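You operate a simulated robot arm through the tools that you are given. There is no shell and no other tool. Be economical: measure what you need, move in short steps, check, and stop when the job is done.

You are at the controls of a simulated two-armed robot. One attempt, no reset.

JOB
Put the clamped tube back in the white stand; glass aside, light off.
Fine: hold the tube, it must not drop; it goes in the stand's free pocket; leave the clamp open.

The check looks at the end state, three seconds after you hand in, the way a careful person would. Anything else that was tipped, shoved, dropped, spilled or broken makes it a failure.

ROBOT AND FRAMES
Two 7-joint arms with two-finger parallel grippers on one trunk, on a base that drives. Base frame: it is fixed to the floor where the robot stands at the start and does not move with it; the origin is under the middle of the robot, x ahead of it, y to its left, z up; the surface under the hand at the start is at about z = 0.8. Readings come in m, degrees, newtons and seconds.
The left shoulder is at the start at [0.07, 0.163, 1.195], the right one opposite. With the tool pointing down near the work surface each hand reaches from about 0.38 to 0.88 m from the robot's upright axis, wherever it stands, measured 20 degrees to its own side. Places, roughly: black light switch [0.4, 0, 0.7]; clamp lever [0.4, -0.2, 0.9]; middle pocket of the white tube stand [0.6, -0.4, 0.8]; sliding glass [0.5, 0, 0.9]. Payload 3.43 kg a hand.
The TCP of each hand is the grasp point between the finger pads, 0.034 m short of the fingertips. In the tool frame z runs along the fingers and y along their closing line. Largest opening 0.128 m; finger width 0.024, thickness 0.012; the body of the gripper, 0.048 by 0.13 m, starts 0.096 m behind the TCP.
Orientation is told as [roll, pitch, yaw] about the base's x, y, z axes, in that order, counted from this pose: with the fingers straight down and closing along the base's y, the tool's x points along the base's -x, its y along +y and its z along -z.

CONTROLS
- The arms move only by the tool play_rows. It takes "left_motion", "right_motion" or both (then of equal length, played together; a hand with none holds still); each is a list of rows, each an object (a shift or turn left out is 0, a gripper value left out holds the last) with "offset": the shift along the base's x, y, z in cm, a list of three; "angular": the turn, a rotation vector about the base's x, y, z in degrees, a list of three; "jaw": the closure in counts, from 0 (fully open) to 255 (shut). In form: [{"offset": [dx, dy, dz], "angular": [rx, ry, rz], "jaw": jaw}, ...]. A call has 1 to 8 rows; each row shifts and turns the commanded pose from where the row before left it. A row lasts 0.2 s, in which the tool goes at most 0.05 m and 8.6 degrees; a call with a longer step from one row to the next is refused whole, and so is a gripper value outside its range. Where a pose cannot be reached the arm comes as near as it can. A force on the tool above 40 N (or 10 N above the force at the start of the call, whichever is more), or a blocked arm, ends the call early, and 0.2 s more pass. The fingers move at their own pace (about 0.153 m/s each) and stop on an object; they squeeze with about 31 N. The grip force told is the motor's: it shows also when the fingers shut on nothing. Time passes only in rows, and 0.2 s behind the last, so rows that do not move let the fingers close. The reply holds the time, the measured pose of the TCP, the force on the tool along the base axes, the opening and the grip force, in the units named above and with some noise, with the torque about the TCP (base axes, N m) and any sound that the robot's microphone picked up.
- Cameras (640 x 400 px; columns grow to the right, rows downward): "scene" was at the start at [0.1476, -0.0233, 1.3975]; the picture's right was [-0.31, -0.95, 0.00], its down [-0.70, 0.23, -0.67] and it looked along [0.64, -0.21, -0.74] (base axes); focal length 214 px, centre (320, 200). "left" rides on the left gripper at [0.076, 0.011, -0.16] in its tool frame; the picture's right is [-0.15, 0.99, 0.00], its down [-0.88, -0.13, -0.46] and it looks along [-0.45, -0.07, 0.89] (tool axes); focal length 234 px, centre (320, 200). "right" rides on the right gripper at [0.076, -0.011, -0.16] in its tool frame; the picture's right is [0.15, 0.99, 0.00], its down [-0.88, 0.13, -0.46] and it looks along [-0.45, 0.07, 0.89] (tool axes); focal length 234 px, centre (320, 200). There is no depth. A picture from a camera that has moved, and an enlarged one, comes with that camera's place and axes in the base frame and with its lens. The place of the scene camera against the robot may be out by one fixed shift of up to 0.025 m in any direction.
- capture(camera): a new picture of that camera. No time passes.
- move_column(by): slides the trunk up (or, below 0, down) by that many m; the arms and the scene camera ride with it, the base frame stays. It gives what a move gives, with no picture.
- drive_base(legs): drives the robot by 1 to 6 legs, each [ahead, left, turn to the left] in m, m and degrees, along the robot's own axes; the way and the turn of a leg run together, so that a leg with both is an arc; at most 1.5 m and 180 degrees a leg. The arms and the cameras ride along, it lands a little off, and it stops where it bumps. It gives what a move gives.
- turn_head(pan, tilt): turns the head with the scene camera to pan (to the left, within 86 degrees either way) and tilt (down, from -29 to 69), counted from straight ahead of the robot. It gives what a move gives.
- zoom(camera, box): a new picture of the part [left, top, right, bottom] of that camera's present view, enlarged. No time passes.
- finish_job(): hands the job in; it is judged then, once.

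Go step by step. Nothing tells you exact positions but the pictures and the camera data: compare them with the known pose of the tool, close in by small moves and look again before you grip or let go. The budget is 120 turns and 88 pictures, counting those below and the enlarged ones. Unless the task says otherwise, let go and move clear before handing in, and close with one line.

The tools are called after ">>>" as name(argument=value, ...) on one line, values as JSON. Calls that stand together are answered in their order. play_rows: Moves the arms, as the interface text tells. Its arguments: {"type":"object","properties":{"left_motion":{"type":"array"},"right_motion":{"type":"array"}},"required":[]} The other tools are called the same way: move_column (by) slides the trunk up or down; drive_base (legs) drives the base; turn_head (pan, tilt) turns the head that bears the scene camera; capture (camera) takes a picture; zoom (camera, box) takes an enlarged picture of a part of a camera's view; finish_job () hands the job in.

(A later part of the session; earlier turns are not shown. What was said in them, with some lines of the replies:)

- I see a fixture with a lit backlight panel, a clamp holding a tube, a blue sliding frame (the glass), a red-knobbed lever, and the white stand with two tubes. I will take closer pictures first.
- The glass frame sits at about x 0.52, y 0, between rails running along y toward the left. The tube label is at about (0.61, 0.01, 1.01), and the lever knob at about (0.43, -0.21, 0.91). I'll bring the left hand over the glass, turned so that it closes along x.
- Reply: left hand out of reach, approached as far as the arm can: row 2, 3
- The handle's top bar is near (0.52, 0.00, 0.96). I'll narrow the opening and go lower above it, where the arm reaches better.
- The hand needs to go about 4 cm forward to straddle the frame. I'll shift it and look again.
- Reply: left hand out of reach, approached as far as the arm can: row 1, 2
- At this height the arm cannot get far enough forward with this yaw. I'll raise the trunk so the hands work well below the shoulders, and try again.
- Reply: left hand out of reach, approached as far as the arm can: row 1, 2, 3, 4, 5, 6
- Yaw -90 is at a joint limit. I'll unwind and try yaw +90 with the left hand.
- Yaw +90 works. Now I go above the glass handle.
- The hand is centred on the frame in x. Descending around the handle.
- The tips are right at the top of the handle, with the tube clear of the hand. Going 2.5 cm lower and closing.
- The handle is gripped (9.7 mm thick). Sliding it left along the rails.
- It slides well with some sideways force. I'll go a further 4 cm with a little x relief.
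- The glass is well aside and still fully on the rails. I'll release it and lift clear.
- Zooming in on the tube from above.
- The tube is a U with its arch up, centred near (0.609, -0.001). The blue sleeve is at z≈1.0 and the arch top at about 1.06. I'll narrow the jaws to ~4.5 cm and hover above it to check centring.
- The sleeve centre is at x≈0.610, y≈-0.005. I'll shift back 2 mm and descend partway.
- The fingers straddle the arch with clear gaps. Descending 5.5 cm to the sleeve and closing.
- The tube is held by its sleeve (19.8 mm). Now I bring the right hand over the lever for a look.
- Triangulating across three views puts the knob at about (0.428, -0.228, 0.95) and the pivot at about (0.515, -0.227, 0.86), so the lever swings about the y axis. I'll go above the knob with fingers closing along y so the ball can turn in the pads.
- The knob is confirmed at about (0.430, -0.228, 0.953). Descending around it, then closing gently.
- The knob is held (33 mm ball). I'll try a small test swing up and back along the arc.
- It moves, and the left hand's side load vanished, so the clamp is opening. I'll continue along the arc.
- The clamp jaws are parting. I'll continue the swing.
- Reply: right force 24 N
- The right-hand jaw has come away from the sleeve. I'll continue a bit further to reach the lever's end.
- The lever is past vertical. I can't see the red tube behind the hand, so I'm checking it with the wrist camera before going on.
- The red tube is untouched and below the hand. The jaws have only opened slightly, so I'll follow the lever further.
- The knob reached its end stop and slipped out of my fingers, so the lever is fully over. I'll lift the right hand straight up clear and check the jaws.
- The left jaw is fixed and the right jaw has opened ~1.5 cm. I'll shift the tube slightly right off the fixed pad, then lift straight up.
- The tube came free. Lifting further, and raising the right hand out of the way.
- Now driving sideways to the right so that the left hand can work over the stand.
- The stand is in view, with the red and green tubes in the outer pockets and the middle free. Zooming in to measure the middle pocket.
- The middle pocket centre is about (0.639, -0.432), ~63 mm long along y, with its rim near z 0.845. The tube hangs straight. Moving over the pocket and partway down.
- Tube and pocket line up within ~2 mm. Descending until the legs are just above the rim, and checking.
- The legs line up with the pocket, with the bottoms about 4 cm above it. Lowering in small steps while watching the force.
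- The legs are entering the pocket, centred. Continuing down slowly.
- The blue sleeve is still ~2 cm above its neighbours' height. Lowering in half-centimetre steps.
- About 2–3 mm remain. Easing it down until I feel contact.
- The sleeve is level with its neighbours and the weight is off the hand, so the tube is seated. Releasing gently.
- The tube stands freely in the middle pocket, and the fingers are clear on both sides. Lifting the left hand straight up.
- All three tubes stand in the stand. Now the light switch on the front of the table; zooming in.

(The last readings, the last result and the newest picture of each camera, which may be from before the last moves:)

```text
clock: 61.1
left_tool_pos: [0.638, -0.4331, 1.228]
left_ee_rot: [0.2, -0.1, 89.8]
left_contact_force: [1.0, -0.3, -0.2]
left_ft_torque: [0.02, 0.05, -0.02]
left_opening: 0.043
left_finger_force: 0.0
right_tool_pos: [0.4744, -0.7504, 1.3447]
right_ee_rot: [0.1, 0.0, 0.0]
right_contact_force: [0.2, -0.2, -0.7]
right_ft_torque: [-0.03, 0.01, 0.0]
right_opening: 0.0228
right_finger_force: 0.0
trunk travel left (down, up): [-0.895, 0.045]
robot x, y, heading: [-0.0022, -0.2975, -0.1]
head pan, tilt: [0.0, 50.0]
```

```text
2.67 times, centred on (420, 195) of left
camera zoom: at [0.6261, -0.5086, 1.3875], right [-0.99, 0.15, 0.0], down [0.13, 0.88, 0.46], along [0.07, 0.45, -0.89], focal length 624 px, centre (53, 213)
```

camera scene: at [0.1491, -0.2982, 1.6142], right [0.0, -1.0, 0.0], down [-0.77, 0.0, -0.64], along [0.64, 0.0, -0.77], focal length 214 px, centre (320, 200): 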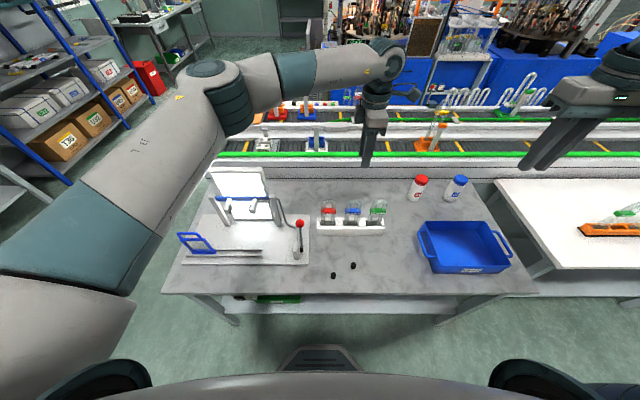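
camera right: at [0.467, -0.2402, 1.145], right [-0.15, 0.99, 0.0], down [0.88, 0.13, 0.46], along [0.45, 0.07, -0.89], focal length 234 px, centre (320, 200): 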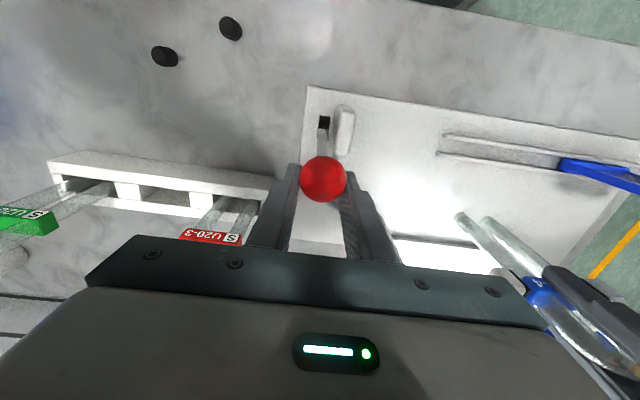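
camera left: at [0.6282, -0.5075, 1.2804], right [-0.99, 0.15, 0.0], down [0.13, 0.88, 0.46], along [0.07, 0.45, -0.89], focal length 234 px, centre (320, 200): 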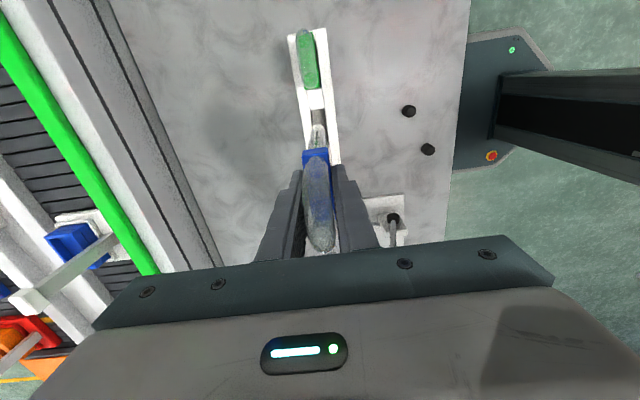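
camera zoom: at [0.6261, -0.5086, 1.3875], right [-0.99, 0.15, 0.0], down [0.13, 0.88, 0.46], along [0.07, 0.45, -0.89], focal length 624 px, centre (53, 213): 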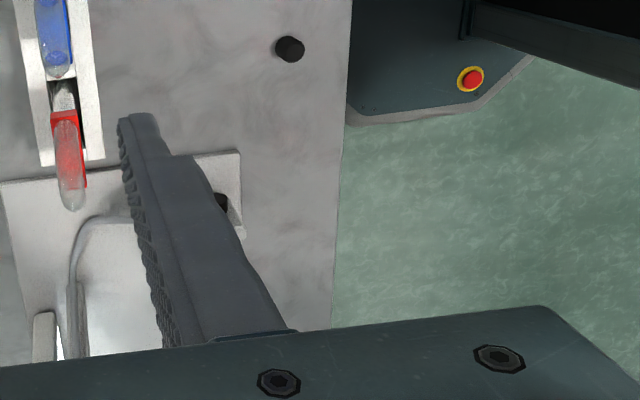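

The switch is a black rocker on a "LIGHT" box under the table's front edge, near (0.37, 0.015, 0.72). I need room to reach it, so I'll drive straight back, then sideways, and lower the trunk for a better look.

>>> drive_base(legs=[[-0.2, 0, 0], [-0.2, 0, 0], [0, 0.12, 0]])

>>> turn_head(pan=14, tilt=38)

>>> move_column(by=-0.3)

>>> capture(camera="scene")

```text
clock: 64.7
left_tool_pos: [0.2422, -0.3169, 1.2286]
left_ee_rot: [0.0, -0.2, 89.9]
left_contact_force: [-0.7, -0.8, -0.2]
left_ft_torque: [0.04, -0.02, -0.01]
left_opening: 0.0426
left_finger_force: 0.0
right_tool_pos: [0.0781, -0.6344, 1.3444]
right_ee_rot: [0.2, -0.1, -0.2]
right_contact_force: [-0.7, 0.3, -0.8]
right_ft_torque: [0.01, -0.01, 0.02]
right_opening: 0.0226
right_finger_force: 0.0
trunk travel left (down, up): [-0.895, 0.045]
robot x, y, heading: [-0.3968, -0.1781, -0.3]
head pan, tilt: [0.0, 50.0]
```

```text
clock: 65.4
left_tool_pos: [0.2427, -0.3128, 1.2292]
left_ee_rot: [-0.1, 0.0, 89.9]
left_contact_force: [-0.3, -0.4, 0.2]
left_ft_torque: [-0.06, 0.02, -0.02]
left_opening: 0.0426
left_finger_force: 0.1
right_tool_pos: [0.079, -0.6314, 1.3449]
right_ee_rot: [0.0, 0.1, -0.1]
right_contact_force: [-0.6, -0.4, 0.9]
right_ft_torque: [0.02, -0.01, 0.02]
right_opening: 0.0226
right_finger_force: 0.0
trunk travel left (down, up): [-0.895, 0.045]
robot x, y, heading: [-0.3939, -0.1782, -0.2]
head pan, tilt: [14.0, 38.0]
```

```text
clock: 68.4
left_tool_pos: [0.2431, -0.3154, 0.9289]
left_ee_rot: [0.0, 0.0, 89.9]
left_contact_force: [0.8, 0.1, 0.4]
left_ft_torque: [0.04, 0.01, 0.0]
left_opening: 0.0429
left_finger_force: 0.0
right_tool_pos: [0.0787, -0.6318, 1.0449]
right_ee_rot: [0.0, 0.0, -0.1]
right_contact_force: [0.2, -0.1, -0.6]
right_ft_torque: [0.01, 0.01, 0.02]
right_opening: 0.0227
right_finger_force: 0.0
trunk travel left (down, up): [-0.595, 0.345]
robot x, y, heading: [-0.3924, -0.1859, 0.0]
head pan, tilt: [14.0, 38.0]
```

```text
22 pictures are left
camera scene: at [-0.2392, -0.1588, 1.3315], right [0.24, -0.97, 0.0], down [-0.6, -0.15, -0.79], along [0.76, 0.19, -0.62], focal length 214 px, centre (320, 200)
```

scene: 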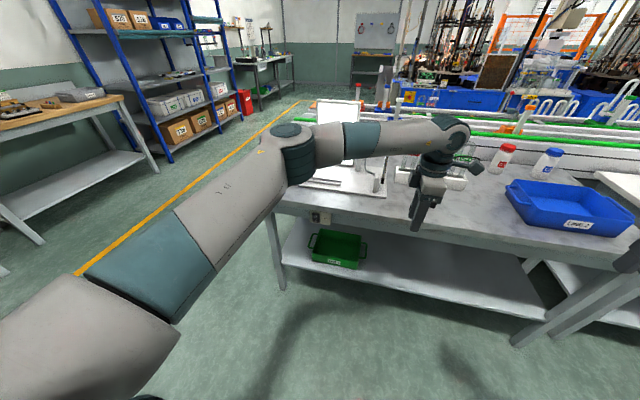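

>>> zoom(camera="scene", box=[295, 195, 345, 235])

```text
10.00 times, centred on (320, 215) of scene
camera zoom: at [-0.2392, -0.1588, 1.3315], right [0.24, -0.97, 0.0], down [-0.6, -0.15, -0.79], along [0.76, 0.19, -0.62], focal length 2145 px, centre (320, 50)
```

zoom: 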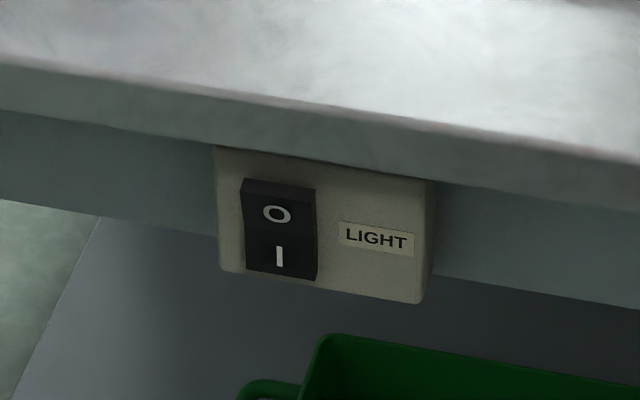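

The rocker shows O above and I below. The I side is pressed (light on), so I must press the upper half, O, at about (0.362, 0.014, 0.745). I'll turn the closed left hand and bring it in front of the switch.

>>> play_rows(left_motion=[{"offset": [-1, 4, 0], "angular": [0, 0, -8.5], "jaw": 255}, {"offset": [0, 4, 0], "angular": [0, 0, -8.5]}, {"offset": [0, 4, 0], "angular": [0, 0, -8.5]}, {"offset": [0, 4, 0], "angular": [0, 0, -8.5]}, {"offset": [0, 4, 0], "angular": [0, 0, -8.5]}, {"offset": [0, 4, 0], "angular": [0, 0, -8.5]}, {"offset": [0, 4, 0], "angular": [0, 0, -8.5]}, {"offset": [0, 4.5, 0], "angular": [0, 0, -8.5]}])

>>> play_rows(left_motion=[{"offset": [0, 0.5, 0], "angular": [0, 0, -8.5]}, {"offset": [0, 0, 0], "angular": [0, 0, -8.5]}, {"offset": [0, 0, 0], "angular": [0, 0, -4.8]}, {"angular": [0, -8, 0]}, {"angular": [0, -8, 0]}, {"angular": [0, -8, 0]}, {"angular": [0, -8, 0]}, {"angular": [0, -8, 0]}])

>>> capture(camera="left")

```text
clock: 70.2
left_tool_pos: [0.2335, 0.0127, 0.9283]
left_ee_rot: [0.0, 0.0, 21.7]
left_contact_force: [0.2, -0.2, -0.5]
left_ft_torque: [0.0, 0.02, 0.0]
left_opening: 0.0002
left_finger_force: 30.7
right_tool_pos: [0.0778, -0.631, 1.0444]
right_ee_rot: [0.0, 0.0, -0.2]
right_contact_force: [-0.5, 0.1, 0.0]
right_ft_torque: [-0.03, 0.01, 0.02]
right_opening: 0.0226
right_finger_force: 0.1
trunk travel left (down, up): [-0.595, 0.345]
robot x, y, heading: [-0.3945, -0.1797, 0.0]
head pan, tilt: [14.0, 38.0]
```

```text
clock: 72.0
left_tool_pos: [0.2332, 0.0162, 0.9289]
left_ee_rot: [-0.1, -40.1, 0.2]
left_contact_force: [0.3, 0.1, -0.5]
left_ft_torque: [0.02, 0.0, 0.0]
left_opening: 0.0001
left_finger_force: 31.2
right_tool_pos: [0.0778, -0.6316, 1.0445]
right_ee_rot: [-0.1, 0.0, -0.1]
right_contact_force: [-0.2, -0.3, 0.1]
right_ft_torque: [0.0, 0.03, -0.01]
right_opening: 0.0226
right_finger_force: 0.1
trunk travel left (down, up): [-0.595, 0.345]
robot x, y, heading: [-0.3908, -0.1804, 0.2]
head pan, tilt: [14.0, 38.0]
```

```text
20 pictures are left
camera left: at [0.0721, 0.0272, 1.0015], right [0.11, 0.99, 0.09], down [0.38, -0.13, 0.92], along [0.92, -0.07, -0.39], focal length 234 px, centre (320, 200)
```

left: 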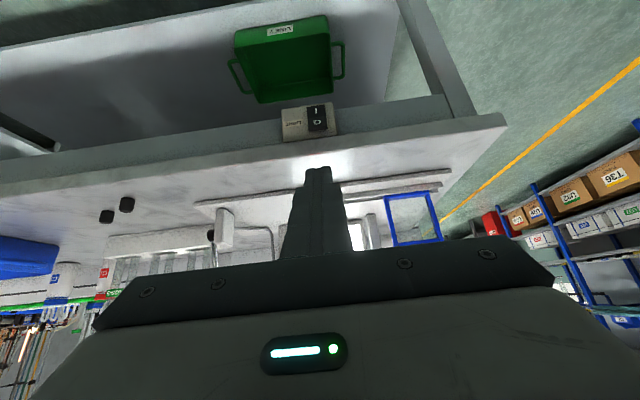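

The wrist view confirms O at about (0.362, 0.014, 0.744). I'll lower the closed fingertips in front of it.

>>> play_rows(left_motion=[{"offset": [0, -0.2, -4.2]}, {"offset": [0, 0, -4.2]}, {"offset": [0, 0, -4.2]}, {"offset": [0, 0, -4.0]}, {"offset": [3, 0, 0]}, {"offset": [3, 0, 0]}, {"offset": [1.5, 0, 0]}, {}])

>>> capture(camera="left")

>>> zoom(camera="scene", box=[280, 180, 360, 240])

```text
clock: 73.8
left_tool_pos: [0.3082, 0.0139, 0.7617]
left_ee_rot: [-0.1, -40.1, 0.2]
left_contact_force: [1.2, -0.3, -0.2]
left_ft_torque: [0.0, -0.02, -0.02]
left_opening: 0.0004
left_finger_force: 31.4
right_tool_pos: [0.0793, -0.6315, 1.0443]
right_ee_rot: [0.0, 0.0, -0.1]
right_contact_force: [0.0, 0.3, 0.3]
right_ft_torque: [0.0, -0.01, 0.0]
right_opening: 0.0225
right_finger_force: 0.1
trunk travel left (down, up): [-0.595, 0.345]
robot x, y, heading: [-0.3984, -0.1835, -0.1]
head pan, tilt: [14.0, 38.0]
```

```text
19 pictures are left
camera left: at [0.1465, 0.0258, 0.8357], right [0.11, 0.99, 0.09], down [0.38, -0.13, 0.91], along [0.92, -0.07, -0.39], focal length 234 px, centre (320, 200)
```

left: 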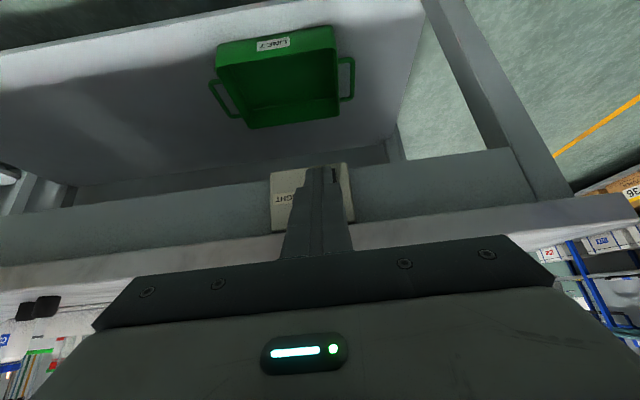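

```text
6.67 times, centred on (320, 210) of scene
camera zoom: at [-0.2392, -0.1587, 1.3314], right [0.24, -0.97, 0.0], down [-0.6, -0.15, -0.79], along [0.76, 0.19, -0.62], focal length 1430 px, centre (320, 133)
```

zoom: 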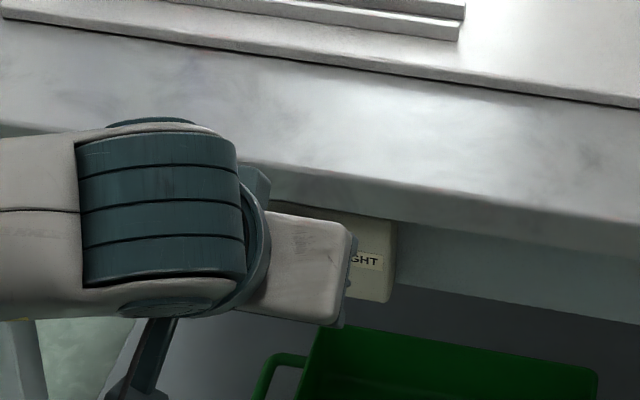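

>>> zoom(camera="left", box=[250, 140, 390, 250])

```text
3.64 times, centred on (320, 195) of left
camera zoom: at [0.1465, 0.0258, 0.8357], right [0.11, 0.99, 0.09], down [0.38, -0.13, 0.91], along [0.92, -0.07, -0.39], focal length 852 px, centre (320, 218)
```

zoom: 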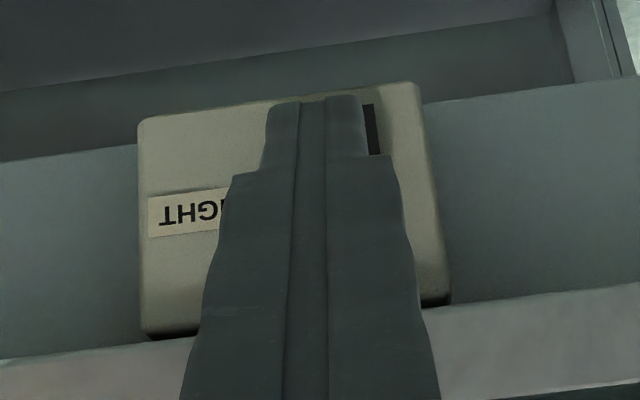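

The tip is at the right height and a few mm right of the rocker's centre. I'll nudge left 3 mm and press forward in small steps.

>>> play_rows(left_motion=[{"offset": [0.6, 0.3, 0]}, {"offset": [0.6, 0, 0]}, {"offset": [0.4, 0, 0]}, {"offset": [0.3, 0, 0]}, {}])

```text
clock: 75.0
left_tool_pos: [0.3275, 0.0168, 0.7624]
left_ee_rot: [0.0, -40.0, 0.1]
left_contact_force: [-0.9, -0.6, 0.1]
left_ft_torque: [-0.01, 0.02, 0.0]
left_opening: 0.0
left_finger_force: 31.1
right_tool_pos: [0.0791, -0.6323, 1.043]
right_ee_rot: [-0.1, 0.0, -0.1]
right_contact_force: [-0.3, -1.8, 0.4]
right_ft_torque: [0.01, 0.01, 0.02]
right_opening: 0.0225
right_finger_force: 0.0
trunk travel left (down, up): [-0.595, 0.345]
robot x, y, heading: [-0.3952, -0.1826, 0.1]
head pan, tilt: [14.0, 38.0]
```

>>> play_rows(left_motion=[{"offset": [0.3, 0, 0]}, {"offset": [0.3, 0, 0]}, {"offset": [0.3, 0, 0]}, {}])

>>> zoom(camera="left", box=[250, 140, 390, 250])

```text
clock: 76.0
left_tool_pos: [0.3357, 0.0185, 0.7631]
left_ee_rot: [0.0, -39.9, 0.1]
left_contact_force: [1.2, 0.1, 0.4]
left_ft_torque: [0.0, -0.01, 0.0]
left_opening: 0.0
left_finger_force: 31.2
right_tool_pos: [0.0794, -0.6308, 1.0439]
right_ee_rot: [0.0, 0.0, -0.2]
right_contact_force: [-0.6, 0.6, 0.2]
right_ft_torque: [0.04, -0.03, 0.02]
right_opening: 0.0226
right_finger_force: 0.1
trunk travel left (down, up): [-0.595, 0.345]
robot x, y, heading: [-0.3989, -0.185, -0.1]
head pan, tilt: [14.0, 38.0]
heard: click
```

```text
3.64 times, centred on (320, 195) of left
camera zoom: at [0.1747, 0.029, 0.836], right [0.11, 0.99, 0.09], down [0.38, -0.13, 0.91], along [0.92, -0.07, -0.39], focal length 852 px, centre (320, 218)
```

zoom: 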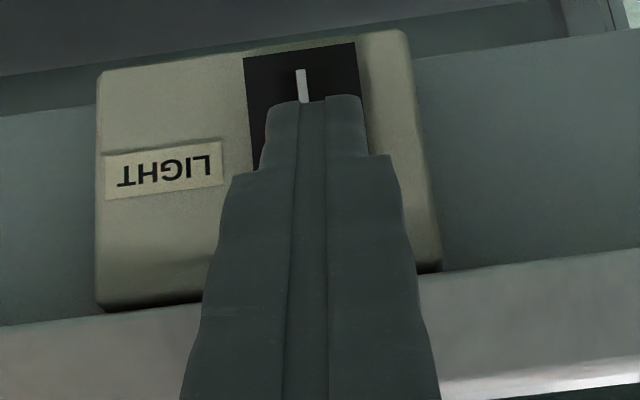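

A click was heard, and the switch has rocked over to the O side. I'll back the hand off and check the light and the whole scene.

>>> play_rows(left_motion=[{"offset": [-2, 0, 0]}, {"offset": [-4, 0, 0]}, {"offset": [-4, 0, 0]}, {"offset": [-3, 0, 0]}, {"offset": [0, 4, 0]}, {"offset": [0, 4, 0]}, {"offset": [0, 4, 0]}, {}])

>>> move_column(by=0.3)

>>> turn_head(pan=0, tilt=38)

>>> capture(camera="scene")

```text
clock: 77.8
left_tool_pos: [0.2038, 0.1369, 0.7629]
left_ee_rot: [0.0, -39.9, 0.1]
left_contact_force: [-0.4, -0.7, 0.1]
left_ft_torque: [-0.02, 0.0, 0.01]
left_opening: 0.0
left_finger_force: 30.6
right_tool_pos: [0.0798, -0.6316, 1.0443]
right_ee_rot: [0.2, 0.1, 0.0]
right_contact_force: [-0.5, 0.1, 0.6]
right_ft_torque: [0.01, 0.03, -0.02]
right_opening: 0.0224
right_finger_force: 0.0
trunk travel left (down, up): [-0.595, 0.345]
robot x, y, heading: [-0.3944, -0.1815, 0.1]
head pan, tilt: [14.0, 38.0]
```

```text
clock: 80.8
left_tool_pos: [0.2026, 0.1367, 1.0631]
left_ee_rot: [0.0, -40.0, 0.1]
left_contact_force: [-0.2, -0.4, 0.3]
left_ft_torque: [-0.01, 0.02, 0.03]
left_opening: 0.0002
left_finger_force: 31.1
right_tool_pos: [0.079, -0.6311, 1.3442]
right_ee_rot: [0.1, 0.0, 0.0]
right_contact_force: [-0.2, 0.7, 0.4]
right_ft_torque: [0.01, 0.0, 0.01]
right_opening: 0.0226
right_finger_force: 0.1
trunk travel left (down, up): [-0.895, 0.045]
robot x, y, heading: [-0.3932, -0.1827, -0.0]
head pan, tilt: [14.0, 38.0]
```

```text
clock: 81.6
left_tool_pos: [0.2037, 0.1371, 1.0639]
left_ee_rot: [0.0, -39.9, 0.0]
left_contact_force: [-0.3, 1.2, 0.2]
left_ft_torque: [-0.03, 0.0, -0.01]
left_opening: 0.0001
left_finger_force: 31.2
right_tool_pos: [0.0785, -0.6311, 1.3446]
right_ee_rot: [-0.1, 0.0, -0.1]
right_contact_force: [-0.3, 0.3, 0.0]
right_ft_torque: [0.01, 0.01, 0.02]
right_opening: 0.0226
right_finger_force: 0.2
trunk travel left (down, up): [-0.895, 0.045]
robot x, y, heading: [-0.3998, -0.1838, 0.2]
head pan, tilt: [0.0, 38.0]
```

```text
15 pictures are left
camera scene: at [-0.2365, -0.1795, 1.6314], right [0.0, -1.0, 0.0], down [-0.62, 0.0, -0.79], along [0.79, 0.0, -0.62], focal length 214 px, centre (320, 200)
```

scene: 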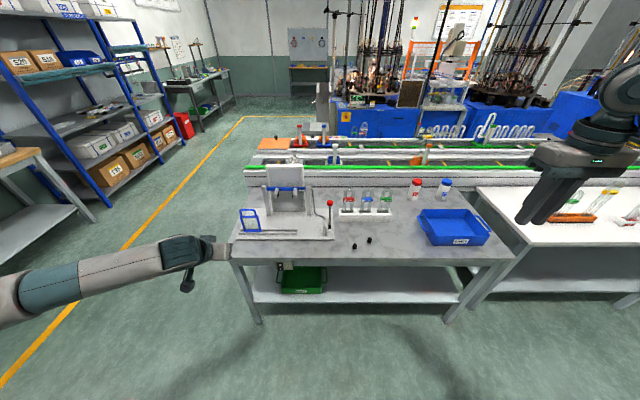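

>>> zoom(camera="scene", box=[225, 150, 405, 265])

>>> zoom(camera="scene", box=[330, 180, 400, 225])

```text
3.48 times, centred on (315, 208) of scene
camera zoom: at [-0.2365, -0.1795, 1.6314], right [0.0, -1.0, 0.0], down [-0.62, 0.0, -0.79], along [0.79, 0.0, -0.62], focal length 746 px, centre (337, 174)
```

zoom: 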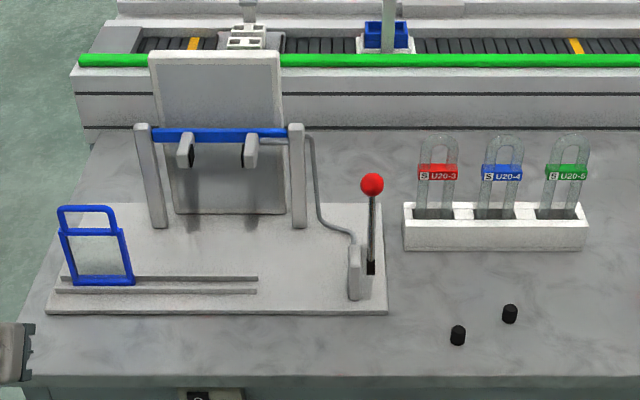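

```text
8.89 times, centred on (365, 202) of scene
camera zoom: at [-0.2365, -0.1795, 1.6314], right [0.0, -1.0, 0.0], down [-0.62, 0.0, -0.79], along [0.79, 0.0, -0.62], focal length 1906 px, centre (-80, 178)
```

zoom: 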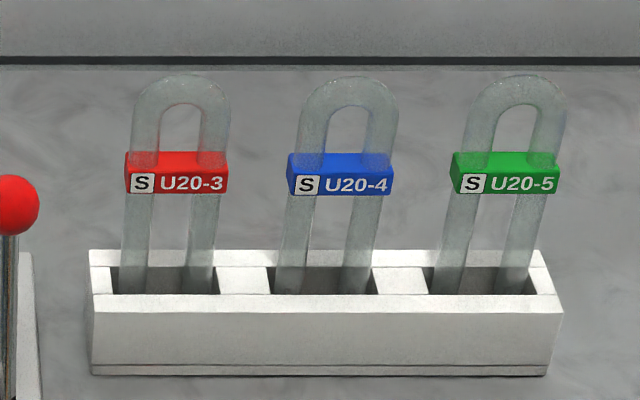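

The light panel is dark, the glass is aside, the clamp is open with the lever over, and the U20-4 tube stands in the middle pocket with nothing else disturbed. Both hands are clear, so I'm handing in.

>>> finish_job()

```text
The job is handed in.
```

The U20-4 tube is back in the stand's middle pocket, the glass is slid aside, the clamp is left open and the light is off.
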